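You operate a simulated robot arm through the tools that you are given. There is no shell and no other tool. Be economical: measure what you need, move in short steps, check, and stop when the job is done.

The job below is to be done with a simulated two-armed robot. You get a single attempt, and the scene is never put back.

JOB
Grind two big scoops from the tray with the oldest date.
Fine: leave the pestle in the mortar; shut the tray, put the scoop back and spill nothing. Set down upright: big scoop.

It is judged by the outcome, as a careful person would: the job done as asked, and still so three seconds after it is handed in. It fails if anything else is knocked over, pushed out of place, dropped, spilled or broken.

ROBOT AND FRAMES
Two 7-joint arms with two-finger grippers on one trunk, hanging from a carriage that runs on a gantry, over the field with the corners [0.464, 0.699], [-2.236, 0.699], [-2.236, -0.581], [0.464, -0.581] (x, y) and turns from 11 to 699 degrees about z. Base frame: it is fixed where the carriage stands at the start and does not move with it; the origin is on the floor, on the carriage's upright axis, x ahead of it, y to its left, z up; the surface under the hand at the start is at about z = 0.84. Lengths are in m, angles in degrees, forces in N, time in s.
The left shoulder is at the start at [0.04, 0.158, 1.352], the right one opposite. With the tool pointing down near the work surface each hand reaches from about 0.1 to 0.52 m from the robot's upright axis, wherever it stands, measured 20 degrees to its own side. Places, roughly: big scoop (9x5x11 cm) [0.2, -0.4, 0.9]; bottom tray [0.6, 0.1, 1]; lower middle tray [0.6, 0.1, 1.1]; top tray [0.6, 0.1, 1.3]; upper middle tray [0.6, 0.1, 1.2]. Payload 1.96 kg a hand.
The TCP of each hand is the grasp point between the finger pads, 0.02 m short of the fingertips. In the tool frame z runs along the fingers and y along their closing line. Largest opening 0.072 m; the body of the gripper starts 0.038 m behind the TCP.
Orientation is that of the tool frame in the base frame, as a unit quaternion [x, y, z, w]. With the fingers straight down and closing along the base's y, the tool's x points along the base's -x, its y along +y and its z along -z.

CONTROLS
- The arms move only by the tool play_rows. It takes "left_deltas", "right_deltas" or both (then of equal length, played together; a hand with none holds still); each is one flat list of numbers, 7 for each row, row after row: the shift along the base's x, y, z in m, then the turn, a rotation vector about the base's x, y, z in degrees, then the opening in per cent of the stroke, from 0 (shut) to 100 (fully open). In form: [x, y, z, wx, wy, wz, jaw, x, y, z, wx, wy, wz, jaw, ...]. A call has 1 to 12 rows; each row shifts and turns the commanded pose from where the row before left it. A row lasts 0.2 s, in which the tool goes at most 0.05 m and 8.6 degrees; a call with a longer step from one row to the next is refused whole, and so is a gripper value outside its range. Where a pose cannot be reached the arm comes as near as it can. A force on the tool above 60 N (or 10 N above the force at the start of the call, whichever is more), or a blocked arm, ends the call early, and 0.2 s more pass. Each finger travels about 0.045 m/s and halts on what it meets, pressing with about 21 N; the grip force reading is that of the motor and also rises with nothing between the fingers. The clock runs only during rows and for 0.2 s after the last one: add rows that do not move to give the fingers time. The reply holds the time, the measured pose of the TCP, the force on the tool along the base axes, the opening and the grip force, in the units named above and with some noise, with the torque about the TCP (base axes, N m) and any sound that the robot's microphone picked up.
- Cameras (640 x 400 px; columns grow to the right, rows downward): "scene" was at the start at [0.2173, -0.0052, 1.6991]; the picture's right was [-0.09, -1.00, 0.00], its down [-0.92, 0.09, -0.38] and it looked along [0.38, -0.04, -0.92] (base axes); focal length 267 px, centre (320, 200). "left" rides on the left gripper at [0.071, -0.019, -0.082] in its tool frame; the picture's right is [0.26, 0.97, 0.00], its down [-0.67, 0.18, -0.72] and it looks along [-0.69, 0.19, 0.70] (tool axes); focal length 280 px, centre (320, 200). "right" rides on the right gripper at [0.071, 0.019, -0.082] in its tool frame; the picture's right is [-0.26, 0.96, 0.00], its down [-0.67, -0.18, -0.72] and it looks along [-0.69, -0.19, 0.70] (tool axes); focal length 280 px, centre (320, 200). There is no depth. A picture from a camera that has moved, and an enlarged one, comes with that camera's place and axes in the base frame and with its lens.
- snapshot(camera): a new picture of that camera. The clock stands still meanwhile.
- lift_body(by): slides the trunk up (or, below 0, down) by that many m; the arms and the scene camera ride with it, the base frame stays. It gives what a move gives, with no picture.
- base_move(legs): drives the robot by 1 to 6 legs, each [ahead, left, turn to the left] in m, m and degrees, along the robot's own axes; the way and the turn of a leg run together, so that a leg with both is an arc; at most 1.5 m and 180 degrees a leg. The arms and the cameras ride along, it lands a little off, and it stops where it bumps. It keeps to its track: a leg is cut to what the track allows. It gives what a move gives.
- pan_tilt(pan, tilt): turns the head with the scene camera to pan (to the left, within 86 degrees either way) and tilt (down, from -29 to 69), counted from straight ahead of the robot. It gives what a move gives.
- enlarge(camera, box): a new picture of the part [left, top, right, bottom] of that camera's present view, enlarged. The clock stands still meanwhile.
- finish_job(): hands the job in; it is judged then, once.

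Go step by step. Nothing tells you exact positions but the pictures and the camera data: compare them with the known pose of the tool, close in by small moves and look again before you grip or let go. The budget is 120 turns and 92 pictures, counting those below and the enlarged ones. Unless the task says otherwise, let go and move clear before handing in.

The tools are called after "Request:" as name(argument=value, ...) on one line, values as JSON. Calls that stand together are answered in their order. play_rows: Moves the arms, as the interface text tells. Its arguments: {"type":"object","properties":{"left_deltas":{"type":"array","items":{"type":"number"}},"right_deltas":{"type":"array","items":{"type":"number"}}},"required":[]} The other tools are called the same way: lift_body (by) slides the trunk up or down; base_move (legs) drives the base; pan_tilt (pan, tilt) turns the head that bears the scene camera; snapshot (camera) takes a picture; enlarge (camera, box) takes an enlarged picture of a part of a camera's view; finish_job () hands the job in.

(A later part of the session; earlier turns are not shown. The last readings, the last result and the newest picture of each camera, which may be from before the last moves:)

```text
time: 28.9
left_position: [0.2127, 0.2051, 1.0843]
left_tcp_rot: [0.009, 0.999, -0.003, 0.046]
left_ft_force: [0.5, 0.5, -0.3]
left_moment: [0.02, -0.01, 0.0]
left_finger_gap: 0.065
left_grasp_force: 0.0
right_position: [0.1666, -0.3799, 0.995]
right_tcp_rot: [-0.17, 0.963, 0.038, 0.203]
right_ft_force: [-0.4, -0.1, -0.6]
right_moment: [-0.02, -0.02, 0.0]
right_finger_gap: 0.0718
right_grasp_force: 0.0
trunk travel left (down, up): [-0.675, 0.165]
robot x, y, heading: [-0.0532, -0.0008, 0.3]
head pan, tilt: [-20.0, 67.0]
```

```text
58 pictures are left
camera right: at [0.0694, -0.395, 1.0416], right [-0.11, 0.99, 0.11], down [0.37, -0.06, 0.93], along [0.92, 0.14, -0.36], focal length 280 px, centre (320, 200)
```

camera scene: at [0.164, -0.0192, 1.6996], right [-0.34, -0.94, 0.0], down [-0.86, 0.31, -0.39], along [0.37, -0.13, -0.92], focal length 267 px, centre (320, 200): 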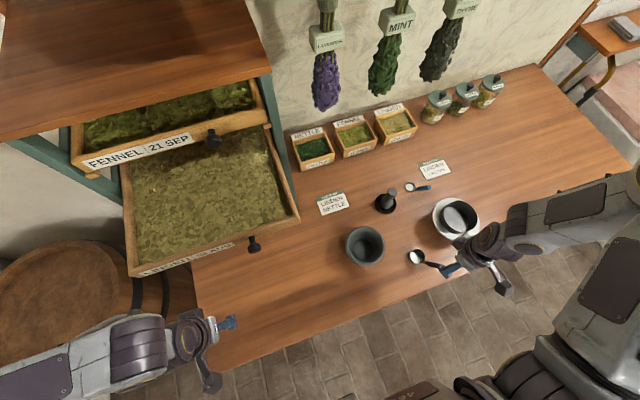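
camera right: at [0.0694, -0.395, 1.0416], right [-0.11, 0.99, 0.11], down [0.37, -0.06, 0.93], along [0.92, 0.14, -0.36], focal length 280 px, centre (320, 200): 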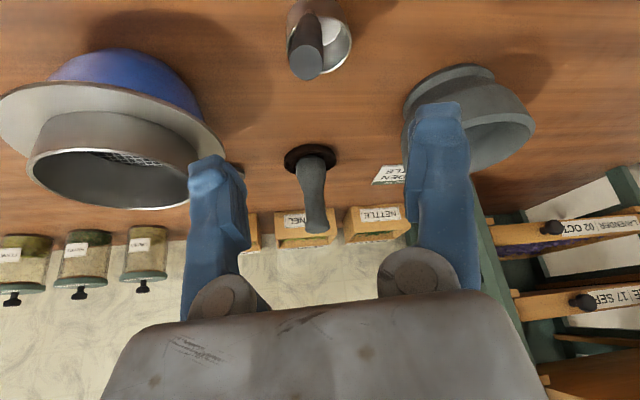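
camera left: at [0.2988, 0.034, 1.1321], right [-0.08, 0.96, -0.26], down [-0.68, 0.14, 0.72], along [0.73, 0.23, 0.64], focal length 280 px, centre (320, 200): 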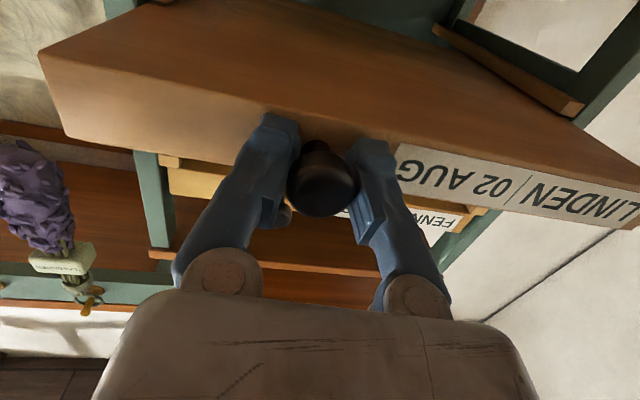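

Still consistent. I descend to the grip height and check.

Request:
play_rows(right_deltas=[0.001, 0.001, -0.03, 0, 0, 0, 100, 0.001, 0.001, -0.03, 0, 0, 0, 100, 0, 0, -0.015, 0, 0, 0, 100, 0, 0, 0, 0, 0, 0, 100])

Request:
snapshot(camera="right")

```text
time: 29.9
left_position: [0.2119, 0.2048, 1.0839]
left_tcp_rot: [0.009, 0.999, -0.004, 0.046]
left_ft_force: [-1.0, 0.0, 0.2]
left_moment: [0.02, -0.01, 0.0]
left_finger_gap: 0.0649
left_grasp_force: 0.1
right_position: [0.1689, -0.3769, 0.9204]
right_tcp_rot: [-0.17, 0.963, 0.038, 0.203]
right_ft_force: [0.3, -0.5, 0.6]
right_moment: [0.01, 0.0, -0.01]
right_finger_gap: 0.0721
right_grasp_force: 0.1
trunk travel left (down, up): [-0.675, 0.165]
robot x, y, heading: [-0.0504, 0.0017, 0.1]
head pan, tilt: [-20.0, 67.0]
```

```text
57 pictures are left
camera right: at [0.0716, -0.392, 0.9664], right [-0.11, 0.99, 0.11], down [0.37, -0.06, 0.93], along [0.92, 0.14, -0.36], focal length 280 px, centre (320, 200)
```

right: 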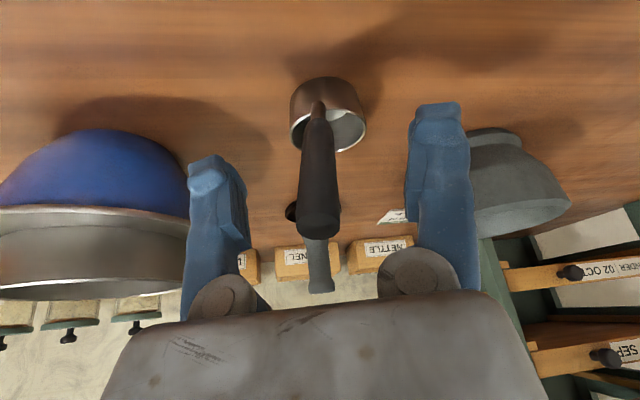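

The handle lies centred and parallel between the fingers. I close and lift 3 cm.

Request:
play_rows(right_deltas=[0, 0, 0, 0, 0, 0, 60, 0, 0, 0, 0, 0, 0, 20, 0, 0, 0, 0, 0, 0, 0, 0, 0, 0, 0, 0, 0, 0, 0, 0, 0, 0, 0, 0, 0, 0, 0, 0, 0, 0, 0, 0])

Request:
play_rows(right_deltas=[0, 0, 0.015, 0, 0, 0, 0, 0, 0, 0.015, 0, 0, 0, 0, 0, 0, 0, 0, 0, 0, 0])

Request:
snapshot(camera="right")

```text
time: 31.3
left_position: [0.2112, 0.206, 1.0832]
left_tcp_rot: [0.01, 0.999, -0.004, 0.045]
left_ft_force: [0.5, -0.2, -0.1]
left_moment: [-0.01, -0.03, 0.03]
left_finger_gap: 0.0649
left_grasp_force: 0.0
right_position: [0.1683, -0.3771, 0.9197]
right_tcp_rot: [-0.171, 0.963, 0.038, 0.203]
right_ft_force: [0.4, 0.4, 0.3]
right_moment: [-0.03, -0.02, -0.02]
right_finger_gap: 0.0163
right_grasp_force: 21.0
trunk travel left (down, up): [-0.675, 0.165]
robot x, y, heading: [-0.0512, 0.0018, 0.3]
head pan, tilt: [-20.0, 67.0]
```

```text
time: 32.1
left_position: [0.2112, 0.2044, 1.0834]
left_tcp_rot: [0.009, 0.999, -0.003, 0.046]
left_ft_force: [-0.1, -0.8, -0.3]
left_moment: [0.01, -0.01, -0.01]
left_finger_gap: 0.0648
left_grasp_force: 0.0
right_position: [0.1693, -0.3769, 0.9494]
right_tcp_rot: [-0.17, 0.964, 0.037, 0.203]
right_ft_force: [0.8, -0.4, 0.5]
right_moment: [-0.01, -0.03, -0.01]
right_finger_gap: 0.0164
right_grasp_force: 20.5
trunk travel left (down, up): [-0.675, 0.165]
robot x, y, heading: [-0.049, -0.0006, -0.2]
head pan, tilt: [-20.0, 67.0]
```

```text
56 pictures are left
camera right: at [0.0723, -0.3916, 0.9964], right [-0.11, 0.99, 0.11], down [0.37, -0.06, 0.93], along [0.92, 0.14, -0.36], focal length 280 px, centre (320, 200)
```

right: 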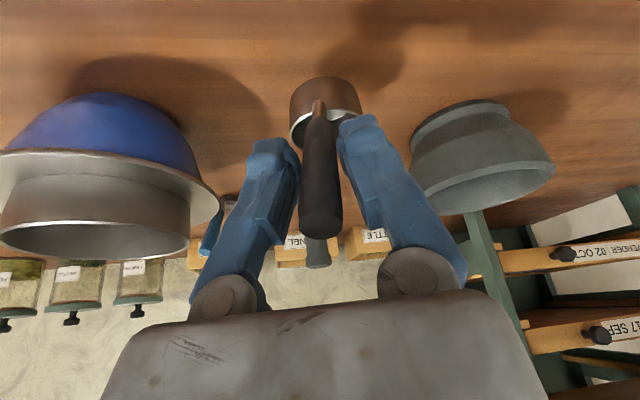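

The scoop is held (put-back pose: TCP [0.168,-0.377,0.920]). I lift it to z ≈ 1.32 and shift the base 10 cm left for reach over the tray.

Request:
play_rows(right_deltas=[0, 0, 0.04, 0, 0, 0, 0, 0, 0, 0.04, 0, 0, 0, 0, 0.02, 0.01, 0.04, 0, 0, 0, 0, 0.02, 0.01, 0.04, 0, 0, 0, 0, 0.02, 0.02, 0.04, 0, 0, 0, 0, 0.02, 0.02, 0.04, 0, 0, 0, 0, 0.01, 0.02, 0.04, 0, 0, 0, 0, 0, 0.03, 0.04, 0, 0, 0, 0, 0, 0.03, 0.035, 0, 0, 0, 0, 0, 0, 0.02, 0, 0, 0, 0, 0, 0, 0, 0, 0, 0, 0])

Request:
base_move(legs=[[0, 0.1, 0]])

Request:
pan_tilt(pan=0, tilt=60)

Request:
snapshot(camera="scene")

```text
time: 34.5
left_position: [0.2127, 0.2051, 1.084]
left_tcp_rot: [0.01, 0.999, -0.003, 0.046]
left_ft_force: [0.4, -0.5, 0.5]
left_moment: [0.01, 0.02, 0.01]
left_finger_gap: 0.0647
left_grasp_force: 0.1
right_position: [0.2831, -0.2613, 1.3117]
right_tcp_rot: [-0.165, 0.963, 0.053, 0.208]
right_ft_force: [0.8, -0.1, -1.4]
right_moment: [-0.04, 0.01, 0.0]
right_finger_gap: 0.0163
right_grasp_force: 21.2
right hand out of reach, approached as far as the arm can: row 9, 10
trunk travel left (down, up): [-0.675, 0.165]
robot x, y, heading: [-0.0485, 0.0027, 0.1]
head pan, tilt: [-20.0, 67.0]
```

```text
time: 35.6
left_position: [0.2127, 0.3047, 1.0835]
left_tcp_rot: [0.009, 0.999, -0.003, 0.046]
left_ft_force: [-0.5, 0.4, -0.8]
left_moment: [-0.02, 0.01, 0.0]
left_finger_gap: 0.0647
left_grasp_force: 0.1
right_position: [0.2825, -0.1626, 1.3096]
right_tcp_rot: [-0.164, 0.963, 0.053, 0.206]
right_ft_force: [0.9, 0.5, 0.7]
right_moment: [0.0, 0.0, 0.0]
right_finger_gap: 0.0164
right_grasp_force: 20.9
trunk travel left (down, up): [-0.675, 0.165]
robot x, y, heading: [-0.0496, 0.1013, 0.1]
head pan, tilt: [-20.0, 67.0]
```

```text
time: 36.5
left_position: [0.2135, 0.3058, 1.084]
left_tcp_rot: [0.01, 0.999, -0.003, 0.045]
left_ft_force: [0.7, 0.4, 0.6]
left_moment: [-0.01, 0.01, 0.0]
left_finger_gap: 0.0648
left_grasp_force: 0.0
right_position: [0.2822, -0.1606, 1.3093]
right_tcp_rot: [-0.162, 0.963, 0.057, 0.206]
right_ft_force: [-1.0, 0.5, 0.2]
right_moment: [-0.01, 0.02, -0.02]
right_finger_gap: 0.0166
right_grasp_force: 21.1
trunk travel left (down, up): [-0.675, 0.165]
robot x, y, heading: [-0.0529, 0.1, 0.1]
head pan, tilt: [0.0, 60.0]
```

```text
55 pictures are left
camera scene: at [0.1758, 0.1, 1.7071], right [0.0, -1.0, 0.0], down [-0.87, 0.0, -0.5], along [0.5, 0.0, -0.87], focal length 267 px, centre (320, 200)
```

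scene: 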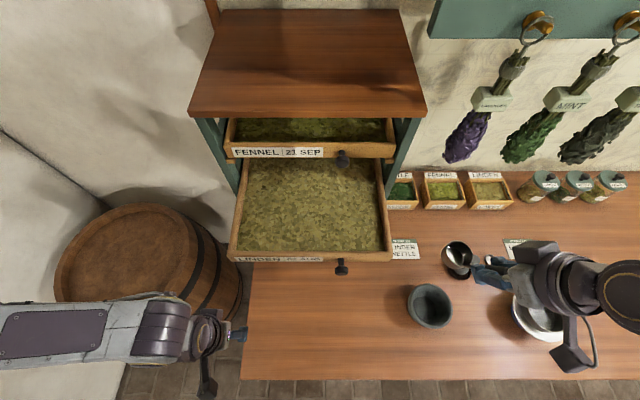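

The hand is at its height limit, so I raise the trunk 12 cm, lower the left hand again, and bring the scoop above the tray.

Request:
lift_body(by=0.12)

Request:
play_rows(left_deltas=[0, 0, -0.04, 0, 0, 0, 90, 0, 0, -0.04, 0, 0, 0, 90, 0, 0, -0.03, 0, 0, 0, 90, 0, 0, 0, 0, 0, 0, 90, 0, 0, 0, 0, 0, 0, 90, 0, 0, 0, 0, 0, 0, 90, 0, 0, 0, 0, 0, 0, 90], right_deltas=[0.01, 0.04, -0.01, 0, 0, 0, 0, 0.01, 0.04, -0.02, 0, 0, 0, 0, 0.015, 0.04, -0.02, 0, 0, 0, 0, 0.02, 0.04, -0.01, 0, 0, 0, 0, 0.02, 0.04, -0.01, 0, 0, 0, 0, 0, 0.01, -0.01, 0, 0, 0, 0, 0, 0, 0, 0, 0, 0, 0])

Request:
snapshot(camera="scene")

Request:
snapshot(camera="right")

```text
time: 38.0
left_position: [0.212, 0.3059, 1.2028]
left_tcp_rot: [0.009, 0.999, -0.002, 0.046]
left_ft_force: [-0.1, 0.7, 0.0]
left_moment: [-0.05, 0.01, 0.0]
left_finger_gap: 0.0646
left_grasp_force: 0.0
right_position: [0.2823, -0.1607, 1.4297]
right_tcp_rot: [-0.162, 0.963, 0.057, 0.206]
right_ft_force: [1.1, -0.6, -1.0]
right_moment: [-0.02, 0.01, 0.0]
right_finger_gap: 0.0167
right_grasp_force: 20.5
trunk travel left (down, up): [-0.795, 0.045]
robot x, y, heading: [-0.0538, 0.0998, 0.1]
head pan, tilt: [0.0, 60.0]
```

```text
time: 39.6
left_position: [0.2112, 0.3044, 1.0944]
left_tcp_rot: [0.011, 0.999, -0.002, 0.045]
left_ft_force: [-0.7, -0.1, 0.1]
left_moment: [-0.01, 0.04, 0.02]
left_finger_gap: 0.065
left_grasp_force: 0.1
right_position: [0.3718, 0.0379, 1.3603]
right_tcp_rot: [-0.143, 0.962, 0.086, 0.216]
right_ft_force: [-0.8, -0.1, -0.7]
right_moment: [-0.01, 0.0, -0.03]
right_finger_gap: 0.0163
right_grasp_force: 20.8
right hand out of reach, approached as far as the arm can: row 1, 2
trunk travel left (down, up): [-0.795, 0.045]
robot x, y, heading: [-0.0525, 0.0979, -0.1]
head pan, tilt: [0.0, 60.0]
```

```text
54 pictures are left
camera scene: at [0.1758, 0.1001, 1.8271], right [0.0, -1.0, 0.0], down [-0.87, 0.0, -0.5], along [0.5, 0.0, -0.87], focal length 267 px, centre (320, 200)
```

scene: 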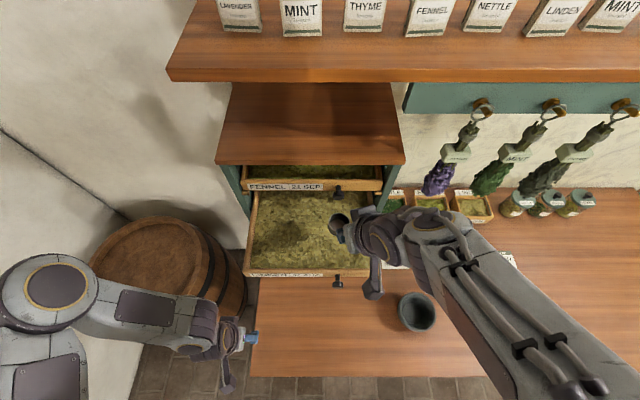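

```text
53 pictures are left
camera right: at [0.2742, 0.0218, 1.4037], right [-0.07, 0.97, 0.22], down [0.36, -0.17, 0.92], along [0.93, 0.15, -0.34], focal length 280 px, centre (320, 200)
```

right: 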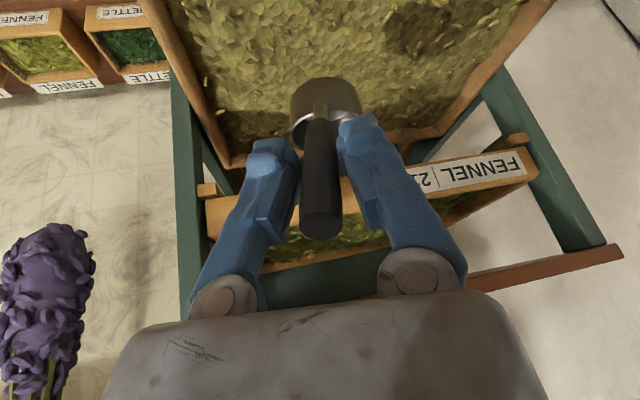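

The scoop is over the tray. I correct a 6° roll and tip the cup 45° forward above the herbs, then look.

Request:
play_rows(right_deltas=[0, 0, 0, -5.6, -2, 0, 0, 0.005, 0.005, 0, -2.55, 7.05, 0, 0, 0.005, 0.005, 0, -2.55, 7.05, 0, 0, 0.005, 0.005, 0, -2.55, 7.05, 0, 0, 0.005, 0.005, 0, -2.55, 7.05, 0, 0, 0.005, 0, -0.01, -2.55, 7.05, 0, 0, 0.003, 0, -0.01, -2.55, 7.05, 0, 0, 0, 0, 0, 0, 0, 0, 0])

Request:
enlarge(camera="scene", box=[220, 150, 440, 300])

Request:
snapshot(camera="right")

```text
time: 41.4
left_position: [0.2118, 0.3033, 1.0936]
left_tcp_rot: [0.01, 0.999, -0.004, 0.046]
left_ft_force: [0.1, -0.3, 0.9]
left_moment: [0.02, -0.03, 0.01]
left_finger_gap: 0.0652
left_grasp_force: 0.1
right_position: [0.3954, 0.0619, 1.3238]
right_tcp_rot: [-0.188, 0.965, -0.059, -0.171]
right_ft_force: [-0.2, -0.9, -0.7]
right_moment: [0.04, 0.02, 0.03]
right_finger_gap: 0.0166
right_grasp_force: 20.4
trunk travel left (down, up): [-0.795, 0.045]
robot x, y, heading: [-0.0526, 0.0968, 0.1]
head pan, tilt: [0.0, 60.0]
```

```text
2.67 times, centred on (330, 225) of scene
camera zoom: at [0.1758, 0.1001, 1.8271], right [0.0, -1.0, 0.0], down [-0.87, 0.0, -0.5], along [0.5, 0.0, -0.87], focal length 711 px, centre (293, 133)
```

zoom: 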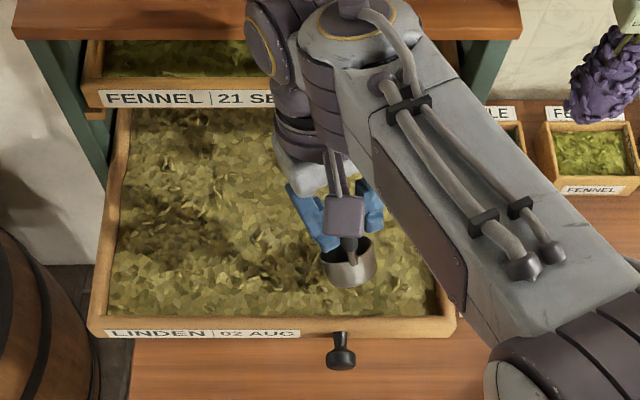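

```text
51 pictures are left
camera right: at [0.3522, 0.0698, 1.4245], right [-0.14, 0.98, -0.14], down [0.88, 0.19, 0.44], along [0.46, -0.06, -0.89], focal length 280 px, centre (320, 200)
```

right: 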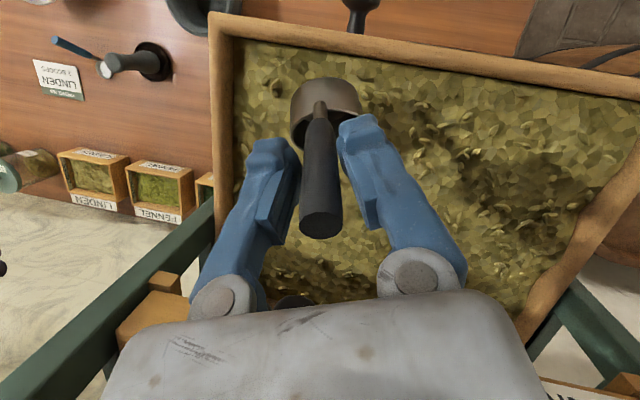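

The cup is pitched over the herbs. I dig in, sweep forward while levelling, and lift out.

Request:
play_rows(right_deltas=[0.0075, 0.0027, -0.015, 0, 0, 0, 0, 0, 0, -0.017, 0, 0, 0, 0, 0.005, 0.002, 0, 2.55, -7.05, 0, 0, 0, 0, -0.002, 2.55, -7.05, 0, 0, 0, 0, -0.003, 2.55, -7.05, 0, 0, 0, 0, -0.004, 2.55, -7.05, 0, 0, -0.004, -0.0015, 0.006, 2.55, -7.05, 0, 0, -0.0084, -0.003, 0.012, 2.55, -7.05, 0, 0, 0, 0, 0.025, 0, 0, 0, 0, 0, 0, 0.025, 0, 0, 0, 0, 0, 0, 0, 0, 0, 0, 0])

Request:
snapshot(camera="right")

Request:
enlarge(camera="scene", box=[220, 150, 440, 300])

```text
time: 43.8
left_position: [0.2126, 0.3031, 1.0932]
left_tcp_rot: [0.01, 0.999, -0.003, 0.045]
left_ft_force: [-0.2, 1.1, -0.6]
left_moment: [-0.04, 0.0, 0.02]
left_finger_gap: 0.0651
left_grasp_force: 0.0
right_position: [0.3963, 0.0633, 1.3511]
right_tcp_rot: [-0.174, 0.961, 0.003, 0.214]
right_ft_force: [-0.1, 0.0, -0.8]
right_moment: [-0.02, -0.01, 0.04]
right_finger_gap: 0.0164
right_grasp_force: 20.7
trunk travel left (down, up): [-0.795, 0.045]
robot x, y, heading: [-0.05, 0.1007, 0.2]
head pan, tilt: [0.0, 60.0]
```

```text
50 pictures are left
camera right: at [0.2971, 0.0509, 1.3951], right [-0.1, 0.99, 0.04], down [0.34, -0.01, 0.94], along [0.93, 0.11, -0.34], focal length 280 px, centre (320, 200)
```

right: 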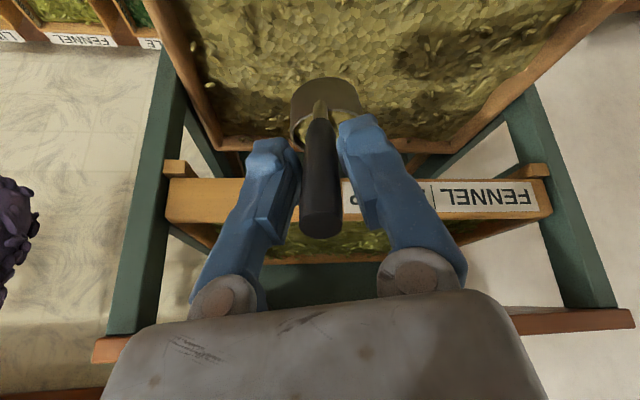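

```text
2.67 times, centred on (330, 225) of scene
camera zoom: at [0.1758, 0.1001, 1.8271], right [0.0, -1.0, 0.0], down [-0.87, 0.0, -0.5], along [0.5, 0.0, -0.87], focal length 711 px, centre (293, 133)
```

zoom: 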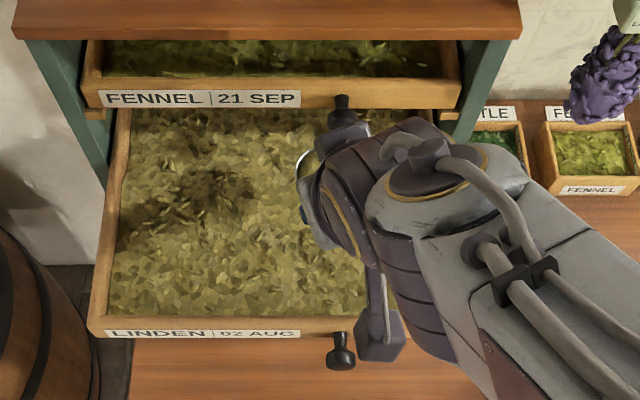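

Request:
enlarge(camera="right", box=[270, 60, 380, 160])

```text
4.00 times, centred on (325, 110) of right
camera zoom: at [0.2971, 0.0509, 1.3951], right [-0.1, 0.99, 0.04], down [0.34, -0.01, 0.94], along [0.93, 0.11, -0.34], focal length 1122 px, centre (300, 560)
```

zoom: 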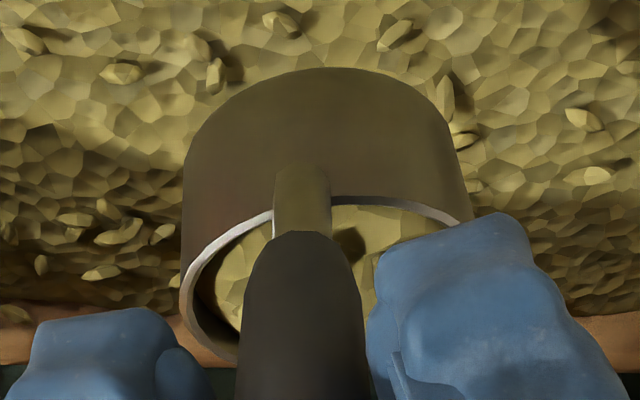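

There are herbs in the cup. I lift over the rim, carry it level toward the mortar, and look into the cup on the way.

Request:
play_rows(right_deltas=[0, -0.02, 0.01, 3.8, 1.4, 0, 0, -0.01, -0.035, 0, 0, 0, 0, 0, -0.015, -0.035, 0, 0, 0, 0, 0, -0.02, -0.035, 0, 0, 0, 0, 0, -0.02, -0.035, 0, 0, 0, 0, 0, -0.02, -0.035, 0, 0, 0, 0, 0, -0.015, -0.035, 0, 0, 0, 0, 0, 0, -0.03, 0, 0, 0, 0, 0, 0, 0, 0, 0, 0, 0, 0])

Request:
lift_body(by=-0.12)

Request:
snapshot(camera="scene")

```text
time: 45.8
left_position: [0.2122, 0.3036, 1.0935]
left_tcp_rot: [0.01, 0.999, -0.003, 0.045]
left_ft_force: [-0.2, -0.1, 0.2]
left_moment: [-0.01, -0.01, 0.02]
left_finger_gap: 0.0648
left_grasp_force: 0.0
right_position: [0.2956, -0.1989, 1.36]
right_tcp_rot: [-0.167, 0.963, 0.037, 0.208]
right_ft_force: [0.6, 0.0, -0.5]
right_moment: [-0.01, 0.02, 0.01]
right_finger_gap: 0.0164
right_grasp_force: 20.7
trunk travel left (down, up): [-0.795, 0.045]
robot x, y, heading: [-0.0537, 0.0985, 0.0]
head pan, tilt: [0.0, 60.0]
```

```text
time: 47.3
left_position: [0.2116, 0.304, 0.9733]
left_tcp_rot: [0.01, 0.999, -0.003, 0.045]
left_ft_force: [0.0, 0.6, -0.4]
left_moment: [-0.02, 0.02, 0.02]
left_finger_gap: 0.0646
left_grasp_force: 0.0
right_position: [0.2954, -0.1988, 1.2407]
right_tcp_rot: [-0.167, 0.963, 0.036, 0.208]
right_ft_force: [-0.2, -0.5, -0.4]
right_moment: [-0.01, 0.04, 0.0]
right_finger_gap: 0.0164
right_grasp_force: 21.2
trunk travel left (down, up): [-0.675, 0.165]
robot x, y, heading: [-0.0526, 0.0962, -0.2]
head pan, tilt: [0.0, 60.0]
```

```text
47 pictures are left
camera scene: at [0.1758, 0.1001, 1.7072], right [0.0, -1.0, 0.0], down [-0.87, 0.0, -0.5], along [0.5, 0.0, -0.87], focal length 267 px, centre (320, 200)
```

scene: 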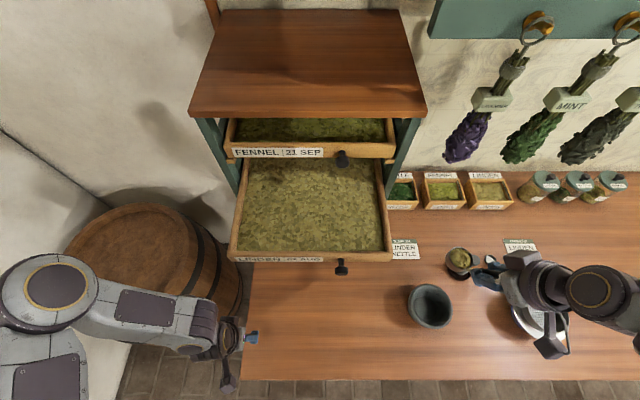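

Request:
enlarge(camera="scene", box=[400, 220, 520, 340])

```text
3.33 times, centred on (460, 280) of scene
camera zoom: at [0.1758, 0.1001, 1.7072], right [0.0, -1.0, 0.0], down [-0.87, 0.0, -0.5], along [0.5, 0.0, -0.87], focal length 889 px, centre (-147, -67)
```

zoom: 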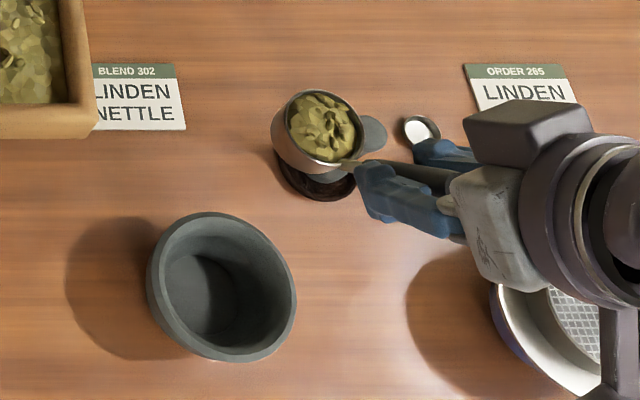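

The scoop is heaped full and the mortar is empty. I turn the hand 40° so its body will stay clear of the sieve bowl while pouring, and lower over the mortar.

Request:
play_rows(right_deltas=[-0.008, 0.002, -0.01, 0, 0, -8, 0, -0.01, 0.001, -0.02, 0, 0, -8, 0, -0.01, 0.001, -0.025, 0, 0, -8, 0, -0.01, 0.002, -0.03, 0, 0, -8, 0, -0.01, 0.002, -0.03, 0, 0, -8, 0, 0, 0, -0.03, 0, 0, 0, 0, 0, 0, -0.03, 0, 0, 0, 0, 0, 0, -0.03, 0, 0, 0, 0, 0, 0, 0, 0, 0, 0, 0])

Request:
enlarge(camera="scene", box=[380, 220, 540, 340])

Request:
snapshot(camera="right")

```text
time: 49.3
left_position: [0.2117, 0.305, 0.9726]
left_tcp_rot: [0.01, 0.999, -0.003, 0.046]
left_ft_force: [-0.7, 0.3, 0.1]
left_moment: [0.02, -0.01, 0.0]
left_finger_gap: 0.0647
left_grasp_force: 0.0
right_position: [0.2577, -0.1937, 1.0323]
right_tcp_rot: [0.172, 0.962, -0.037, 0.208]
right_ft_force: [0.2, 0.3, 0.2]
right_moment: [0.01, 0.0, -0.01]
right_finger_gap: 0.0166
right_grasp_force: 20.8
right hand out of reach, approached as far as the arm can: row 4
trunk travel left (down, up): [-0.675, 0.165]
robot x, y, heading: [-0.0492, 0.1004, 0.1]
head pan, tilt: [0.0, 60.0]
```

```text
3.33 times, centred on (460, 280) of scene
camera zoom: at [0.1758, 0.1001, 1.7071], right [0.0, -1.0, 0.0], down [-0.87, 0.0, -0.5], along [0.5, 0.0, -0.87], focal length 889 px, centre (-147, -67)
```

zoom: 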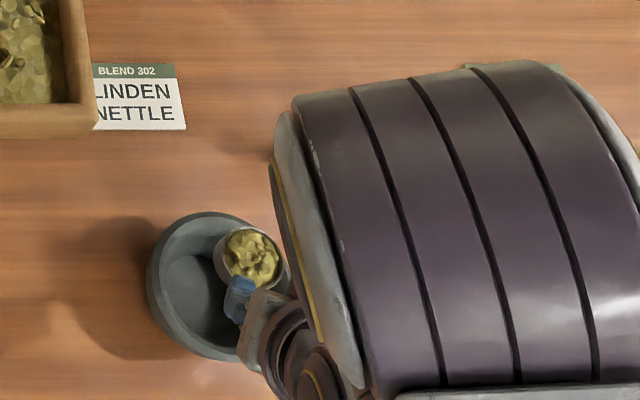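

```text
44 pictures are left
camera right: at [0.173, -0.141, 1.0785], right [0.56, 0.82, 0.11], down [0.23, -0.28, 0.93], along [0.8, -0.49, -0.35], focal length 280 px, centre (320, 200)
```

right: 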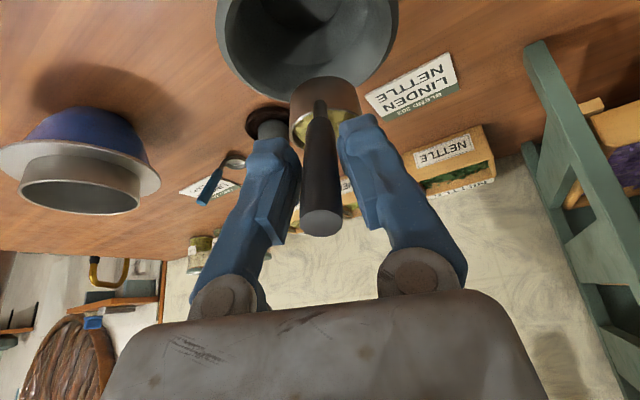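

The cup is over the mortar ([0.303,-0.208] vs mortar centre [0.290,-0.205]). I shift slightly and begin rolling the cup about its own centre.

Request:
play_rows(right_deltas=[-0.006, 0.018, 0, 0, 0, 0, 0, -0.0031, -0.0085, -0.0007, 7.52, -2.72, 0, 0, -0.003, -0.0084, -0.0019, 7.52, -2.72, 0, 0, -0.0029, -0.008, -0.0031, 7.52, -2.72, 0, 0, -0.0027, -0.0075, -0.0043, 7.52, -2.72, 0, 0, -0.0025, -0.0069, -0.0053, 7.52, -2.72, 0, 0, 0, 0, 0, 0, 0, 0, 0])

Request:
enlarge(camera="scene", box=[380, 220, 540, 340])

```text
time: 50.9
left_position: [0.2124, 0.3043, 0.9739]
left_tcp_rot: [0.01, 0.999, -0.003, 0.046]
left_ft_force: [-0.7, -0.8, 0.1]
left_moment: [-0.04, 0.0, -0.02]
left_finger_gap: 0.0649
left_grasp_force: 0.0
right_position: [0.2354, -0.2146, 1.0188]
right_tcp_rot: [0.232, 0.891, 0.297, 0.253]
right_ft_force: [-0.4, 0.0, -1.1]
right_moment: [0.0, 0.03, 0.0]
right_finger_gap: 0.0163
right_grasp_force: 20.9
trunk travel left (down, up): [-0.675, 0.165]
robot x, y, heading: [-0.0528, 0.0952, 0.3]
head pan, tilt: [0.0, 60.0]
```

```text
3.33 times, centred on (460, 280) of scene
camera zoom: at [0.1758, 0.1001, 1.7071], right [0.0, -1.0, 0.0], down [-0.87, 0.0, -0.5], along [0.5, 0.0, -0.87], focal length 889 px, centre (-147, -67)
```

zoom: 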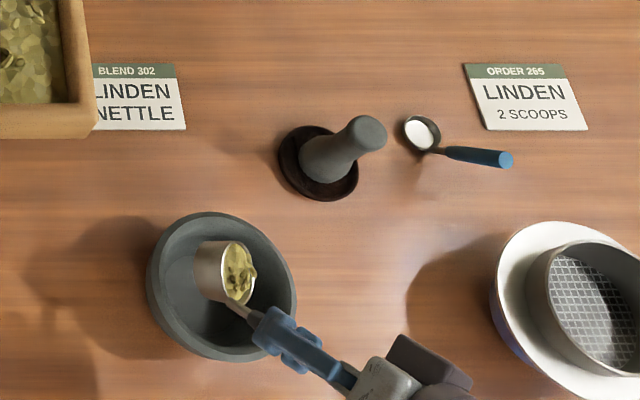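

The roll works and the cup is inside the mortar's outline. I roll on to 120°.

Request:
play_rows(right_deltas=[-0.0022, -0.0061, -0.0063, 7.52, -2.72, 0, 0, -0.0019, -0.0053, -0.0072, 7.52, -2.72, 0, 0, -0.0016, -0.0043, -0.0079, 7.52, -2.72, 0, 0, -0.0012, -0.0032, -0.0084, 7.52, -2.72, 0, 0, -0.0007, -0.0021, -0.0088, 7.52, -2.72, 0, 0, -0.0003, -0.0008, -0.009, 7.52, -2.72, 0, 0, 0.0001, 0.0003, -0.0091, 7.52, -2.72, 0, 0, 0.0005, 0.0015, -0.0089, 7.52, -2.72, 0, 0, 0.001, 0.0026, -0.0086, 7.52, -2.72, 0, 0, 0.0014, 0.0038, -0.0081, 7.52, -2.72, 0, 0, 0, 0, 0, 0, 0, 0, 0])

Request:
enlarge(camera="scene", box=[380, 220, 540, 340])

```text
time: 53.0
left_position: [0.211, 0.3036, 0.9744]
left_tcp_rot: [0.009, 0.999, -0.004, 0.045]
left_ft_force: [-0.1, 0.4, -1.3]
left_moment: [0.03, 0.0, 0.02]
left_finger_gap: 0.0647
left_grasp_force: 0.0
right_position: [0.2357, -0.2108, 0.9411]
right_tcp_rot: [0.234, 0.539, 0.771, 0.246]
right_ft_force: [-6.9, -1.1, 25.3]
right_moment: [-0.16, 0.19, -0.04]
right_finger_gap: 0.0164
right_grasp_force: 21.0
right hand out of reach, approached as far as the arm can: row 7, 9
trunk travel left (down, up): [-0.675, 0.165]
robot x, y, heading: [-0.0481, 0.099, -0.2]
head pan, tilt: [0.0, 60.0]
stopped in row 10 (right hand): the force on the tool passed its limit at 85 N (the readings are from after the stop); the commanded pose is now the measured one
```

```text
3.33 times, centred on (460, 280) of scene
camera zoom: at [0.1752, 0.0994, 1.7074], right [0.0, -1.0, 0.0], down [-0.87, 0.0, -0.5], along [0.5, 0.0, -0.87], focal length 889 px, centre (-147, -67)
```

zoom: 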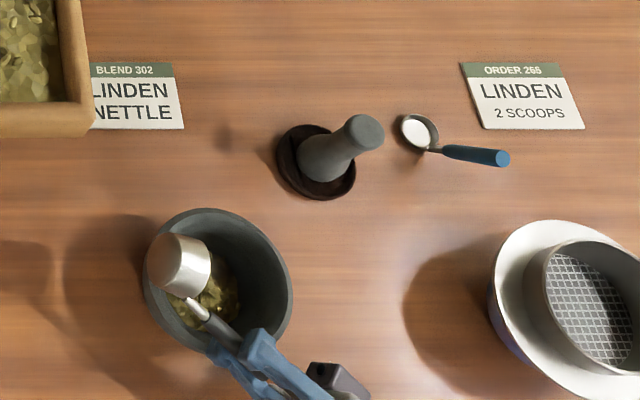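

Herbs went into the mortar; the fingers just touched the rim. I lift straight up 3 cm and check.

Request:
play_rows(right_deltas=[0, 0, 0.01, 0, 0, 0, 0, 0, 0, 0.02, 0, 0, 0, 0, 0, 0, 0, 0, 0, 0, 0])

Request:
enlarge(camera="scene", box=[380, 220, 540, 340])

Request:
snapshot(camera="right")

```text
time: 53.9
left_position: [0.2121, 0.3039, 0.9739]
left_tcp_rot: [0.01, 0.999, -0.003, 0.046]
left_ft_force: [-0.4, 0.0, 0.2]
left_moment: [0.0, 0.02, 0.0]
left_finger_gap: 0.0647
left_grasp_force: 0.1
right_position: [0.2396, -0.209, 0.9539]
right_tcp_rot: [0.235, 0.534, 0.773, 0.248]
right_ft_force: [0.4, 0.7, -0.3]
right_moment: [-0.03, -0.01, -0.01]
right_finger_gap: 0.0163
right_grasp_force: 20.6
right hand out of reach, approached as far as the arm can: row 1, 2
trunk travel left (down, up): [-0.675, 0.165]
robot x, y, heading: [-0.05, 0.0981, 0.2]
head pan, tilt: [0.0, 60.0]
```

```text
3.33 times, centred on (460, 280) of scene
camera zoom: at [0.1756, 0.1001, 1.7071], right [0.0, -1.0, 0.0], down [-0.87, 0.0, -0.5], along [0.5, 0.0, -0.87], focal length 889 px, centre (-147, -67)
```

zoom: 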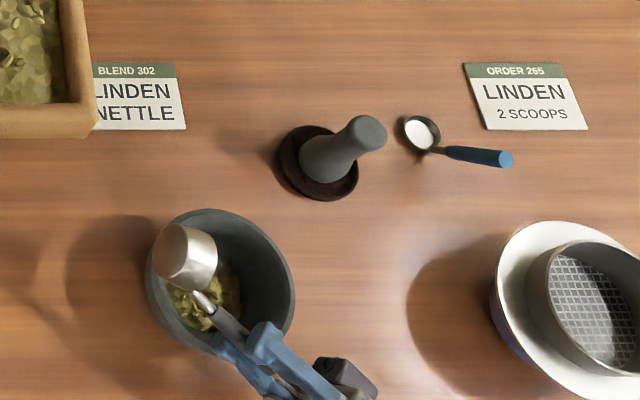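

```text
40 pictures are left
camera right: at [0.1318, -0.2275, 0.9537], right [0.07, -0.46, 0.88], down [0.09, -0.88, -0.47], along [0.99, 0.11, -0.02], focal length 280 px, centre (320, 200)
```

right: 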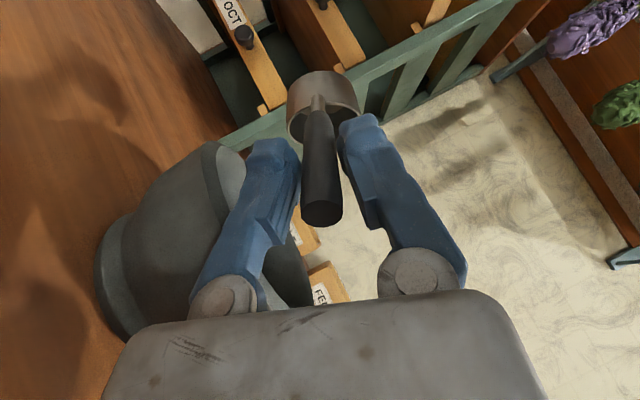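

The cup is emptied and the mortar stayed in place. I roll back upright while rising.

Request:
play_rows(right_deltas=[-0.001, -0.0026, 0.0136, -7.52, 2.72, 0, 0, -0.0005, -0.0015, 0.0139, -7.52, 2.72, 0, 0, -0.0001, -0.0003, 0.0141, -7.52, 2.72, 0, 0, 0.0003, 0.0008, 0.014, -7.52, 2.72, 0, 0, 0.0007, 0.0021, 0.0138, -7.52, 2.72, 0, 0, 0.0012, 0.0032, 0.0134, -7.52, 2.72, 0, 0, 0.0016, 0.0043, 0.0129, -7.52, 2.72, 0, 0, 0.0019, 0.0053, 0.0122, -7.52, 2.72, 0, 0, 0.0022, 0.0061, 0.0113, -7.52, 2.72, 0, 0, 0.0025, 0.0069, 0.0103, -7.52, 2.72, 0, 0, 0.0027, 0.0075, 0.0093, -7.52, 2.72, 0, 0, 0.0029, 0.008, 0.0081, -7.52, 2.72, 0, 0])

Request:
play_rows(right_deltas=[0.003, 0.0084, 0.02, -7.52, 2.72, 0, 0, 0.0031, 0.0085, 0.02, -7.52, 2.72, 0, 0, 0, 0, 0.03, 0, 0, 8, 0, 0.01, 0, 0.03, 0, 0, 8, 0, 0.01, 0, 0.03, 0, 0, 8, 0, 0.01, 0, 0.02, 0, 0, 8, 0, 0, 0, 0, 0, 0, 8, 0, 0, 0, 0, 0, 0, 0, 0])

Request:
enlarge(camera="scene", box=[370, 210, 550, 345])

```text
time: 54.9
left_position: [0.2122, 0.3033, 0.9732]
left_tcp_rot: [0.01, 0.999, -0.003, 0.046]
left_ft_force: [-0.1, -0.1, 0.5]
left_moment: [0.02, 0.01, 0.01]
left_finger_gap: 0.0648
left_grasp_force: 0.1
right_position: [0.2748, -0.2338, 0.9403]
right_tcp_rot: [0.238, 0.739, 0.578, 0.251]
right_ft_force: [-0.2, -1.2, 19.1]
right_moment: [0.09, -0.07, -0.1]
right_finger_gap: 0.0166
right_grasp_force: 21.0
right hand out of reach, approached as far as the arm can: row 2, 3, 4, 5
trunk travel left (down, up): [-0.675, 0.165]
robot x, y, heading: [-0.052, 0.1019, -0.0]
head pan, tilt: [0.0, 60.0]
stopped in row 5 (right hand): the force on the tool passed its limit at 95 N (the readings are from after the stop); the commanded pose is now the measured one
```

```text
time: 55.2
left_position: [0.2107, 0.3036, 0.9729]
left_tcp_rot: [0.01, 0.999, -0.004, 0.046]
left_ft_force: [0.3, 0.1, -0.3]
left_moment: [0.03, 0.02, -0.01]
left_finger_gap: 0.0648
left_grasp_force: 0.1
right_position: [0.2769, -0.2352, 0.9383]
right_tcp_rot: [0.241, 0.744, 0.572, 0.248]
right_ft_force: [-6.5, 3.0, 18.2]
right_moment: [0.53, -0.22, 0.2]
right_finger_gap: 0.0171
right_grasp_force: 21.0
right hand out of reach, approached as far as the arm can: row 1
trunk travel left (down, up): [-0.675, 0.165]
robot x, y, heading: [-0.0502, 0.0957, 0.2]
head pan, tilt: [0.0, 60.0]
stopped in row 1 (right hand): the force on the tool passed its limit at 86 N (the readings are from after the stop); the commanded pose is now the measured one
```

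```text
2.96 times, centred on (460, 278) of scene
camera zoom: at [0.1749, 0.0996, 1.707], right [0.0, -1.0, 0.0], down [-0.87, 0.0, -0.5], along [0.5, 0.0, -0.87], focal length 790 px, centre (-95, -30)
```

zoom: 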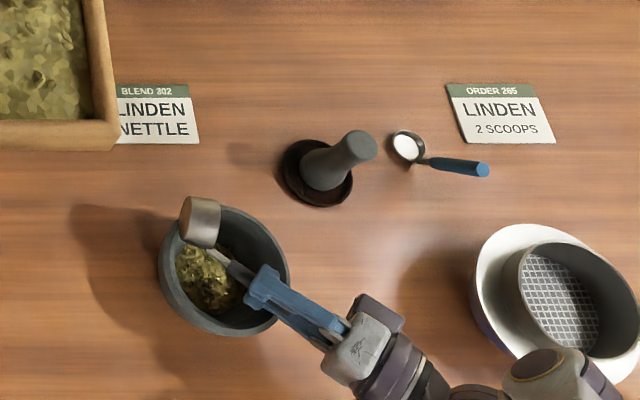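

The arm cannot rise in this posture and rests on the mortar rim. Raising the trunk lifts it straight up.

Request:
lift_body(by=0.1)

Request:
enlarge(camera="scene", box=[370, 190, 550, 325])

```text
time: 56.6
left_position: [0.2113, 0.3045, 1.0729]
left_tcp_rot: [0.011, 0.999, -0.003, 0.045]
left_ft_force: [-0.8, -0.1, 1.0]
left_moment: [0.01, -0.05, 0.0]
left_finger_gap: 0.0646
left_grasp_force: 0.1
right_position: [0.2775, -0.2336, 1.0387]
right_tcp_rot: [0.24, 0.745, 0.571, 0.247]
right_ft_force: [-0.7, -0.1, 0.1]
right_moment: [-0.02, 0.07, -0.02]
right_finger_gap: 0.0167
right_grasp_force: 21.2
trunk travel left (down, up): [-0.775, 0.065]
robot x, y, heading: [-0.0521, 0.099, -0.0]
head pan, tilt: [0.0, 60.0]
```

```text
2.96 times, centred on (460, 258) of scene
camera zoom: at [0.1751, 0.0998, 1.8071], right [0.0, -1.0, 0.0], down [-0.87, 0.0, -0.5], along [0.5, 0.0, -0.87], focal length 790 px, centre (-95, 30)
```

zoom: 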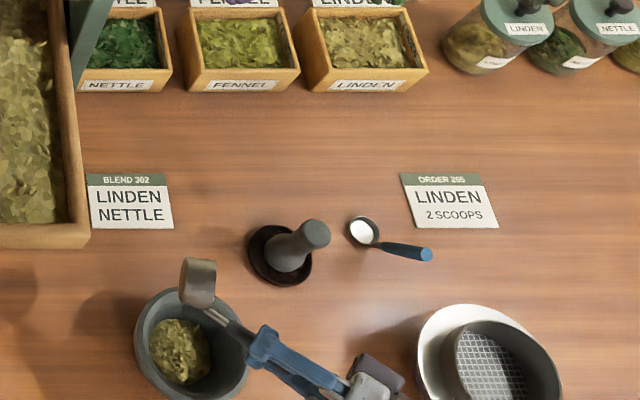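

Freed with no spill. Now I roll the empty scoop back upright in free air.

Request:
play_rows(right_deltas=[0, 0, 0.01, -7.52, 2.72, 0, 0, 0, 0, 0.01, -7.52, 2.72, 0, 0, 0, 0, 0.01, -7.52, 2.72, 0, 0, 0, 0.005, 0.01, -7.52, 2.72, 0, 0, 0, 0.005, 0.01, -7.52, 2.72, 0, 0, 0, 0.005, 0.01, -7.52, 2.72, 0, 0, 0, 0.005, 0.01, -7.52, 2.72, 0, 0, 0, 0.005, 0.01, -7.52, 2.72, 0, 0, 0, 0, 0.01, -7.52, 2.72, 0, 0, 0, 0, 0.01, -3.8, 1.4, 0, 0, 0, 0, 0, 0, 0, 0, 0])

Request:
snapshot(camera="right")

```text
time: 59.0
left_position: [0.2115, 0.3038, 1.0736]
left_tcp_rot: [0.01, 0.999, -0.003, 0.046]
left_ft_force: [0.1, 0.2, 0.4]
left_moment: [0.02, -0.01, 0.03]
left_finger_gap: 0.0645
left_grasp_force: 0.0
right_position: [0.2761, -0.5002, 1.1562]
right_tcp_rot: [0.188, 0.954, 0.129, 0.195]
right_ft_force: [0.1, -0.3, -0.3]
right_moment: [0.01, 0.04, 0.01]
right_finger_gap: 0.0166
right_grasp_force: 20.3
right hand out of reach, approached as far as the arm can: row 1, 2, 3, 4, 5, 6, 7, 8, 9, 10
trunk travel left (down, up): [-0.775, 0.065]
robot x, y, heading: [-0.0562, 0.0972, -0.1]
head pan, tilt: [0.0, 60.0]
```

```text
37 pictures are left
camera right: at [0.1873, -0.468, 1.2127], right [0.52, 0.76, 0.39], down [0.22, -0.56, 0.8], along [0.82, -0.33, -0.46], focal length 280 px, centre (320, 200)
```

right: 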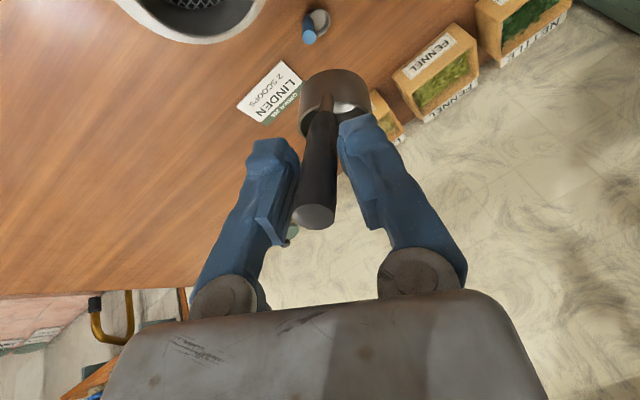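

The scoop is empty and clean, and the arm is clear though off to the right. I level it, turn it back to its 20° heading and return toward the tray for the second scoop.

Request:
play_rows(right_deltas=[0, 0.04, 0.01, -7.5, 2.7, 0, 0, 0, 0.04, 0.01, -7.5, 2.7, 0, 0, 0, 0.04, 0.01, -2.5, 0.9, 0, 0, 0, 0.04, 0.01, 0, 0, 8, 0, 0, 0.04, 0.02, 0, 0, 8, 0, 0, 0.04, 0.02, 0, 0, 8, 0, 0.005, 0.035, 0.02, 0, 0, 8, 0, 0.01, 0.03, 0.02, 0, 0, 8, 0, 0, 0, 0.02, 0, 0, 0, 0, 0, 0, 0, 0, 0, 0, 0])

Request:
snapshot(camera="scene")

```text
time: 61.2
left_position: [0.2102, 0.304, 1.0739]
left_tcp_rot: [0.01, 0.999, -0.002, 0.045]
left_ft_force: [-0.6, 0.0, 1.0]
left_moment: [-0.03, 0.01, 0.02]
left_finger_gap: 0.0646
left_grasp_force: 0.1
right_position: [0.2867, -0.463, 1.2374]
right_tcp_rot: [-0.12, 0.968, 0.162, 0.149]
right_ft_force: [0.6, 0.2, -0.4]
right_moment: [0.0, 0.0, 0.03]
right_finger_gap: 0.0164
right_grasp_force: 21.5
right hand out of reach, approached as far as the arm can: row 1, 2, 3, 4, 5, 6, 7, 8, 9
trunk travel left (down, up): [-0.775, 0.065]
robot x, y, heading: [-0.0511, 0.0965, -0.1]
head pan, tilt: [0.0, 60.0]
```

```text
36 pictures are left
camera scene: at [0.1751, 0.0998, 1.8071], right [0.0, -1.0, 0.0], down [-0.87, 0.0, -0.5], along [0.5, 0.0, -0.87], focal length 267 px, centre (320, 200)
```

scene: 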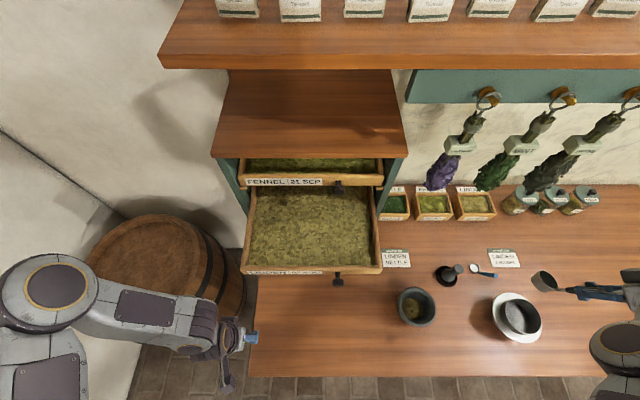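

The arm is lagging its command, probably at a joint limit. I hold still a moment to see whether it converges.

Request:
play_rows(right_deltas=[0, 0, 0, 0, 0, 0, 0, 0, 0, 0, 0, 0, 0, 0, 0, 0, 0, 0, 0, 0, 0, 0, 0, 0, 0, 0, 0, 0, 0, 0, 0, 0, 0, 0, 0])

```text
time: 62.4
left_position: [0.2118, 0.3042, 1.0729]
left_tcp_rot: [0.01, 0.999, -0.004, 0.045]
left_ft_force: [0.6, -0.8, 0.4]
left_moment: [0.0, 0.03, 0.0]
left_finger_gap: 0.0647
left_grasp_force: 0.0
right_position: [0.2861, -0.4633, 1.2382]
right_tcp_rot: [-0.119, 0.968, 0.161, 0.149]
right_ft_force: [-0.6, 0.5, -1.1]
right_moment: [0.0, 0.03, -0.01]
right_finger_gap: 0.0166
right_grasp_force: 21.0
trunk travel left (down, up): [-0.775, 0.065]
robot x, y, heading: [-0.0521, 0.0998, 0.1]
head pan, tilt: [0.0, 60.0]
```

The command now equals the pose. I try pulling the hand toward the body without turning it.

Request:
play_rows(right_deltas=[-0.01, 0.03, 0, 0, 0, 0, 0, -0.01, 0.03, 0, 0, 0, 0, 0, -0.01, 0.03, 0, 0, 0, 0, 0, 0, 0.03, 0, 0, 0, 0, 0, 0, 0, 0, 0, 0, 0, 0])

Request:
pan_tilt(pan=-50, tilt=55)

Request:
snapshot(camera="scene")

```text
time: 63.6
left_position: [0.2121, 0.3047, 1.0727]
left_tcp_rot: [0.011, 0.999, -0.002, 0.046]
left_ft_force: [0.4, -0.6, -0.4]
left_moment: [-0.05, 0.04, 0.0]
left_finger_gap: 0.0646
left_grasp_force: 0.0
right_position: [0.31, -0.4439, 1.2275]
right_tcp_rot: [-0.12, 0.968, 0.163, 0.15]
right_ft_force: [0.0, 0.8, -0.1]
right_moment: [-0.02, 0.02, 0.02]
right_finger_gap: 0.0165
right_grasp_force: 20.2
right hand out of reach, approached as far as the arm can: row 1, 2, 3, 4
trunk travel left (down, up): [-0.775, 0.065]
robot x, y, heading: [-0.0479, 0.1005, -0.3]
head pan, tilt: [0.0, 60.0]
```

```text
time: 64.7
left_position: [0.2114, 0.3043, 1.0721]
left_tcp_rot: [0.011, 0.999, -0.004, 0.046]
left_ft_force: [-0.3, -0.3, -0.8]
left_moment: [-0.04, 0.01, 0.01]
left_finger_gap: 0.0647
left_grasp_force: 0.1
right_position: [0.3104, -0.4456, 1.228]
right_tcp_rot: [-0.12, 0.968, 0.163, 0.149]
right_ft_force: [-0.2, 0.0, -1.2]
right_moment: [-0.04, 0.02, -0.03]
right_finger_gap: 0.0164
right_grasp_force: 20.6
trunk travel left (down, up): [-0.775, 0.065]
robot x, y, heading: [-0.0522, 0.0998, -0.1]
head pan, tilt: [-50.0, 55.0]
```

```text
35 pictures are left
camera scene: at [0.1548, 0.0446, 1.8132], right [-0.77, -0.64, 0.0], down [-0.53, 0.63, -0.57], along [0.37, -0.44, -0.82], focal length 267 px, centre (320, 200)
```

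scene: 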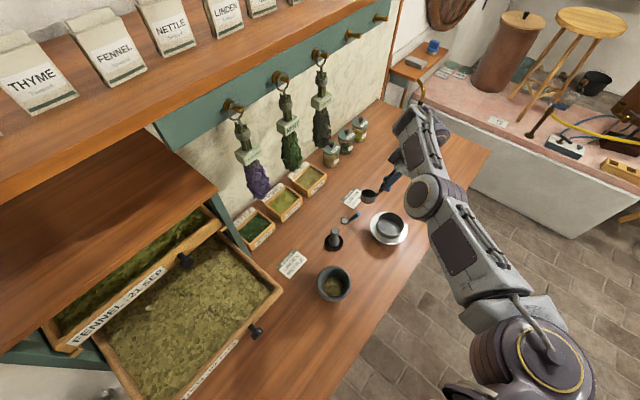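

The arm is stretched with its wrist bent sharply back. I try rotating the hand so the fingers point straight down, letting the wrist unwind.

Request:
play_rows(right_deltas=[0, 0, 0, -7, 0, 0, 0, 0, 0, 0, -7, 0, 0, 0, 0, 0, 0, -7, 0, 0, 0, 0, 0, 0, 0, 0, -6, 0, 0, 0, 0, 0, 0, -6, 0, 0, 0, 0, 0, 0, 0, 0])

```text
time: 66.1
left_position: [0.2107, 0.3037, 1.0725]
left_tcp_rot: [0.01, 0.999, -0.003, 0.046]
left_ft_force: [1.2, 0.6, 0.3]
left_moment: [-0.02, -0.01, -0.02]
left_finger_gap: 0.0647
left_grasp_force: 0.0
right_position: [0.3321, -0.5025, 1.2481]
right_tcp_rot: [-0.041, 0.991, -0.03, 0.123]
right_ft_force: [-0.1, 0.2, -0.2]
right_moment: [0.03, 0.0, 0.02]
right_finger_gap: 0.0162
right_grasp_force: 20.6
right hand out of reach, approached as far as the arm can: row 1, 2, 3, 4, 5
trunk travel left (down, up): [-0.775, 0.065]
robot x, y, heading: [-0.0475, 0.0979, -0.1]
head pan, tilt: [-50.0, 55.0]
```

The hand now points down. I try bringing it inward.

Request:
play_rows(right_deltas=[-0.03, 0.02, 0, 0, 0, 0, 0, -0.03, 0.02, 0, 0, 0, 0, 0, -0.03, 0.02, 0, 0, 0, 0, 0, -0.02, 0.03, 0, 0, 0, 0, 0, 0, 0.03, 0, 0, 0, 0, 0, 0, 0, 0, 0, 0, 0, 0])

Request:
snapshot(camera="scene")

```text
time: 67.5
left_position: [0.211, 0.3044, 1.0727]
left_tcp_rot: [0.01, 0.999, -0.003, 0.045]
left_ft_force: [0.5, 0.5, -0.9]
left_moment: [-0.02, -0.01, 0.0]
left_finger_gap: 0.0648
left_grasp_force: 0.1
right_position: [0.3285, -0.5057, 1.2485]
right_tcp_rot: [-0.042, 0.991, -0.03, 0.122]
right_ft_force: [0.0, -0.1, -1.3]
right_moment: [0.0, 0.02, 0.0]
right_finger_gap: 0.0166
right_grasp_force: 20.8
right hand out of reach, approached as far as the arm can: row 1, 2, 3, 4, 5
trunk travel left (down, up): [-0.775, 0.065]
robot x, y, heading: [-0.0534, 0.1009, -0.3]
head pan, tilt: [-50.0, 55.0]
```

```text
34 pictures are left
camera scene: at [0.1548, 0.0446, 1.8132], right [-0.77, -0.64, 0.0], down [-0.53, 0.63, -0.57], along [0.37, -0.44, -0.82], focal length 267 px, centre (320, 200)
```

scene: 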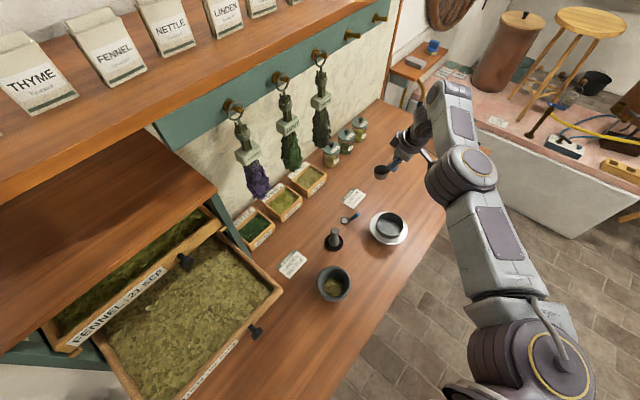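

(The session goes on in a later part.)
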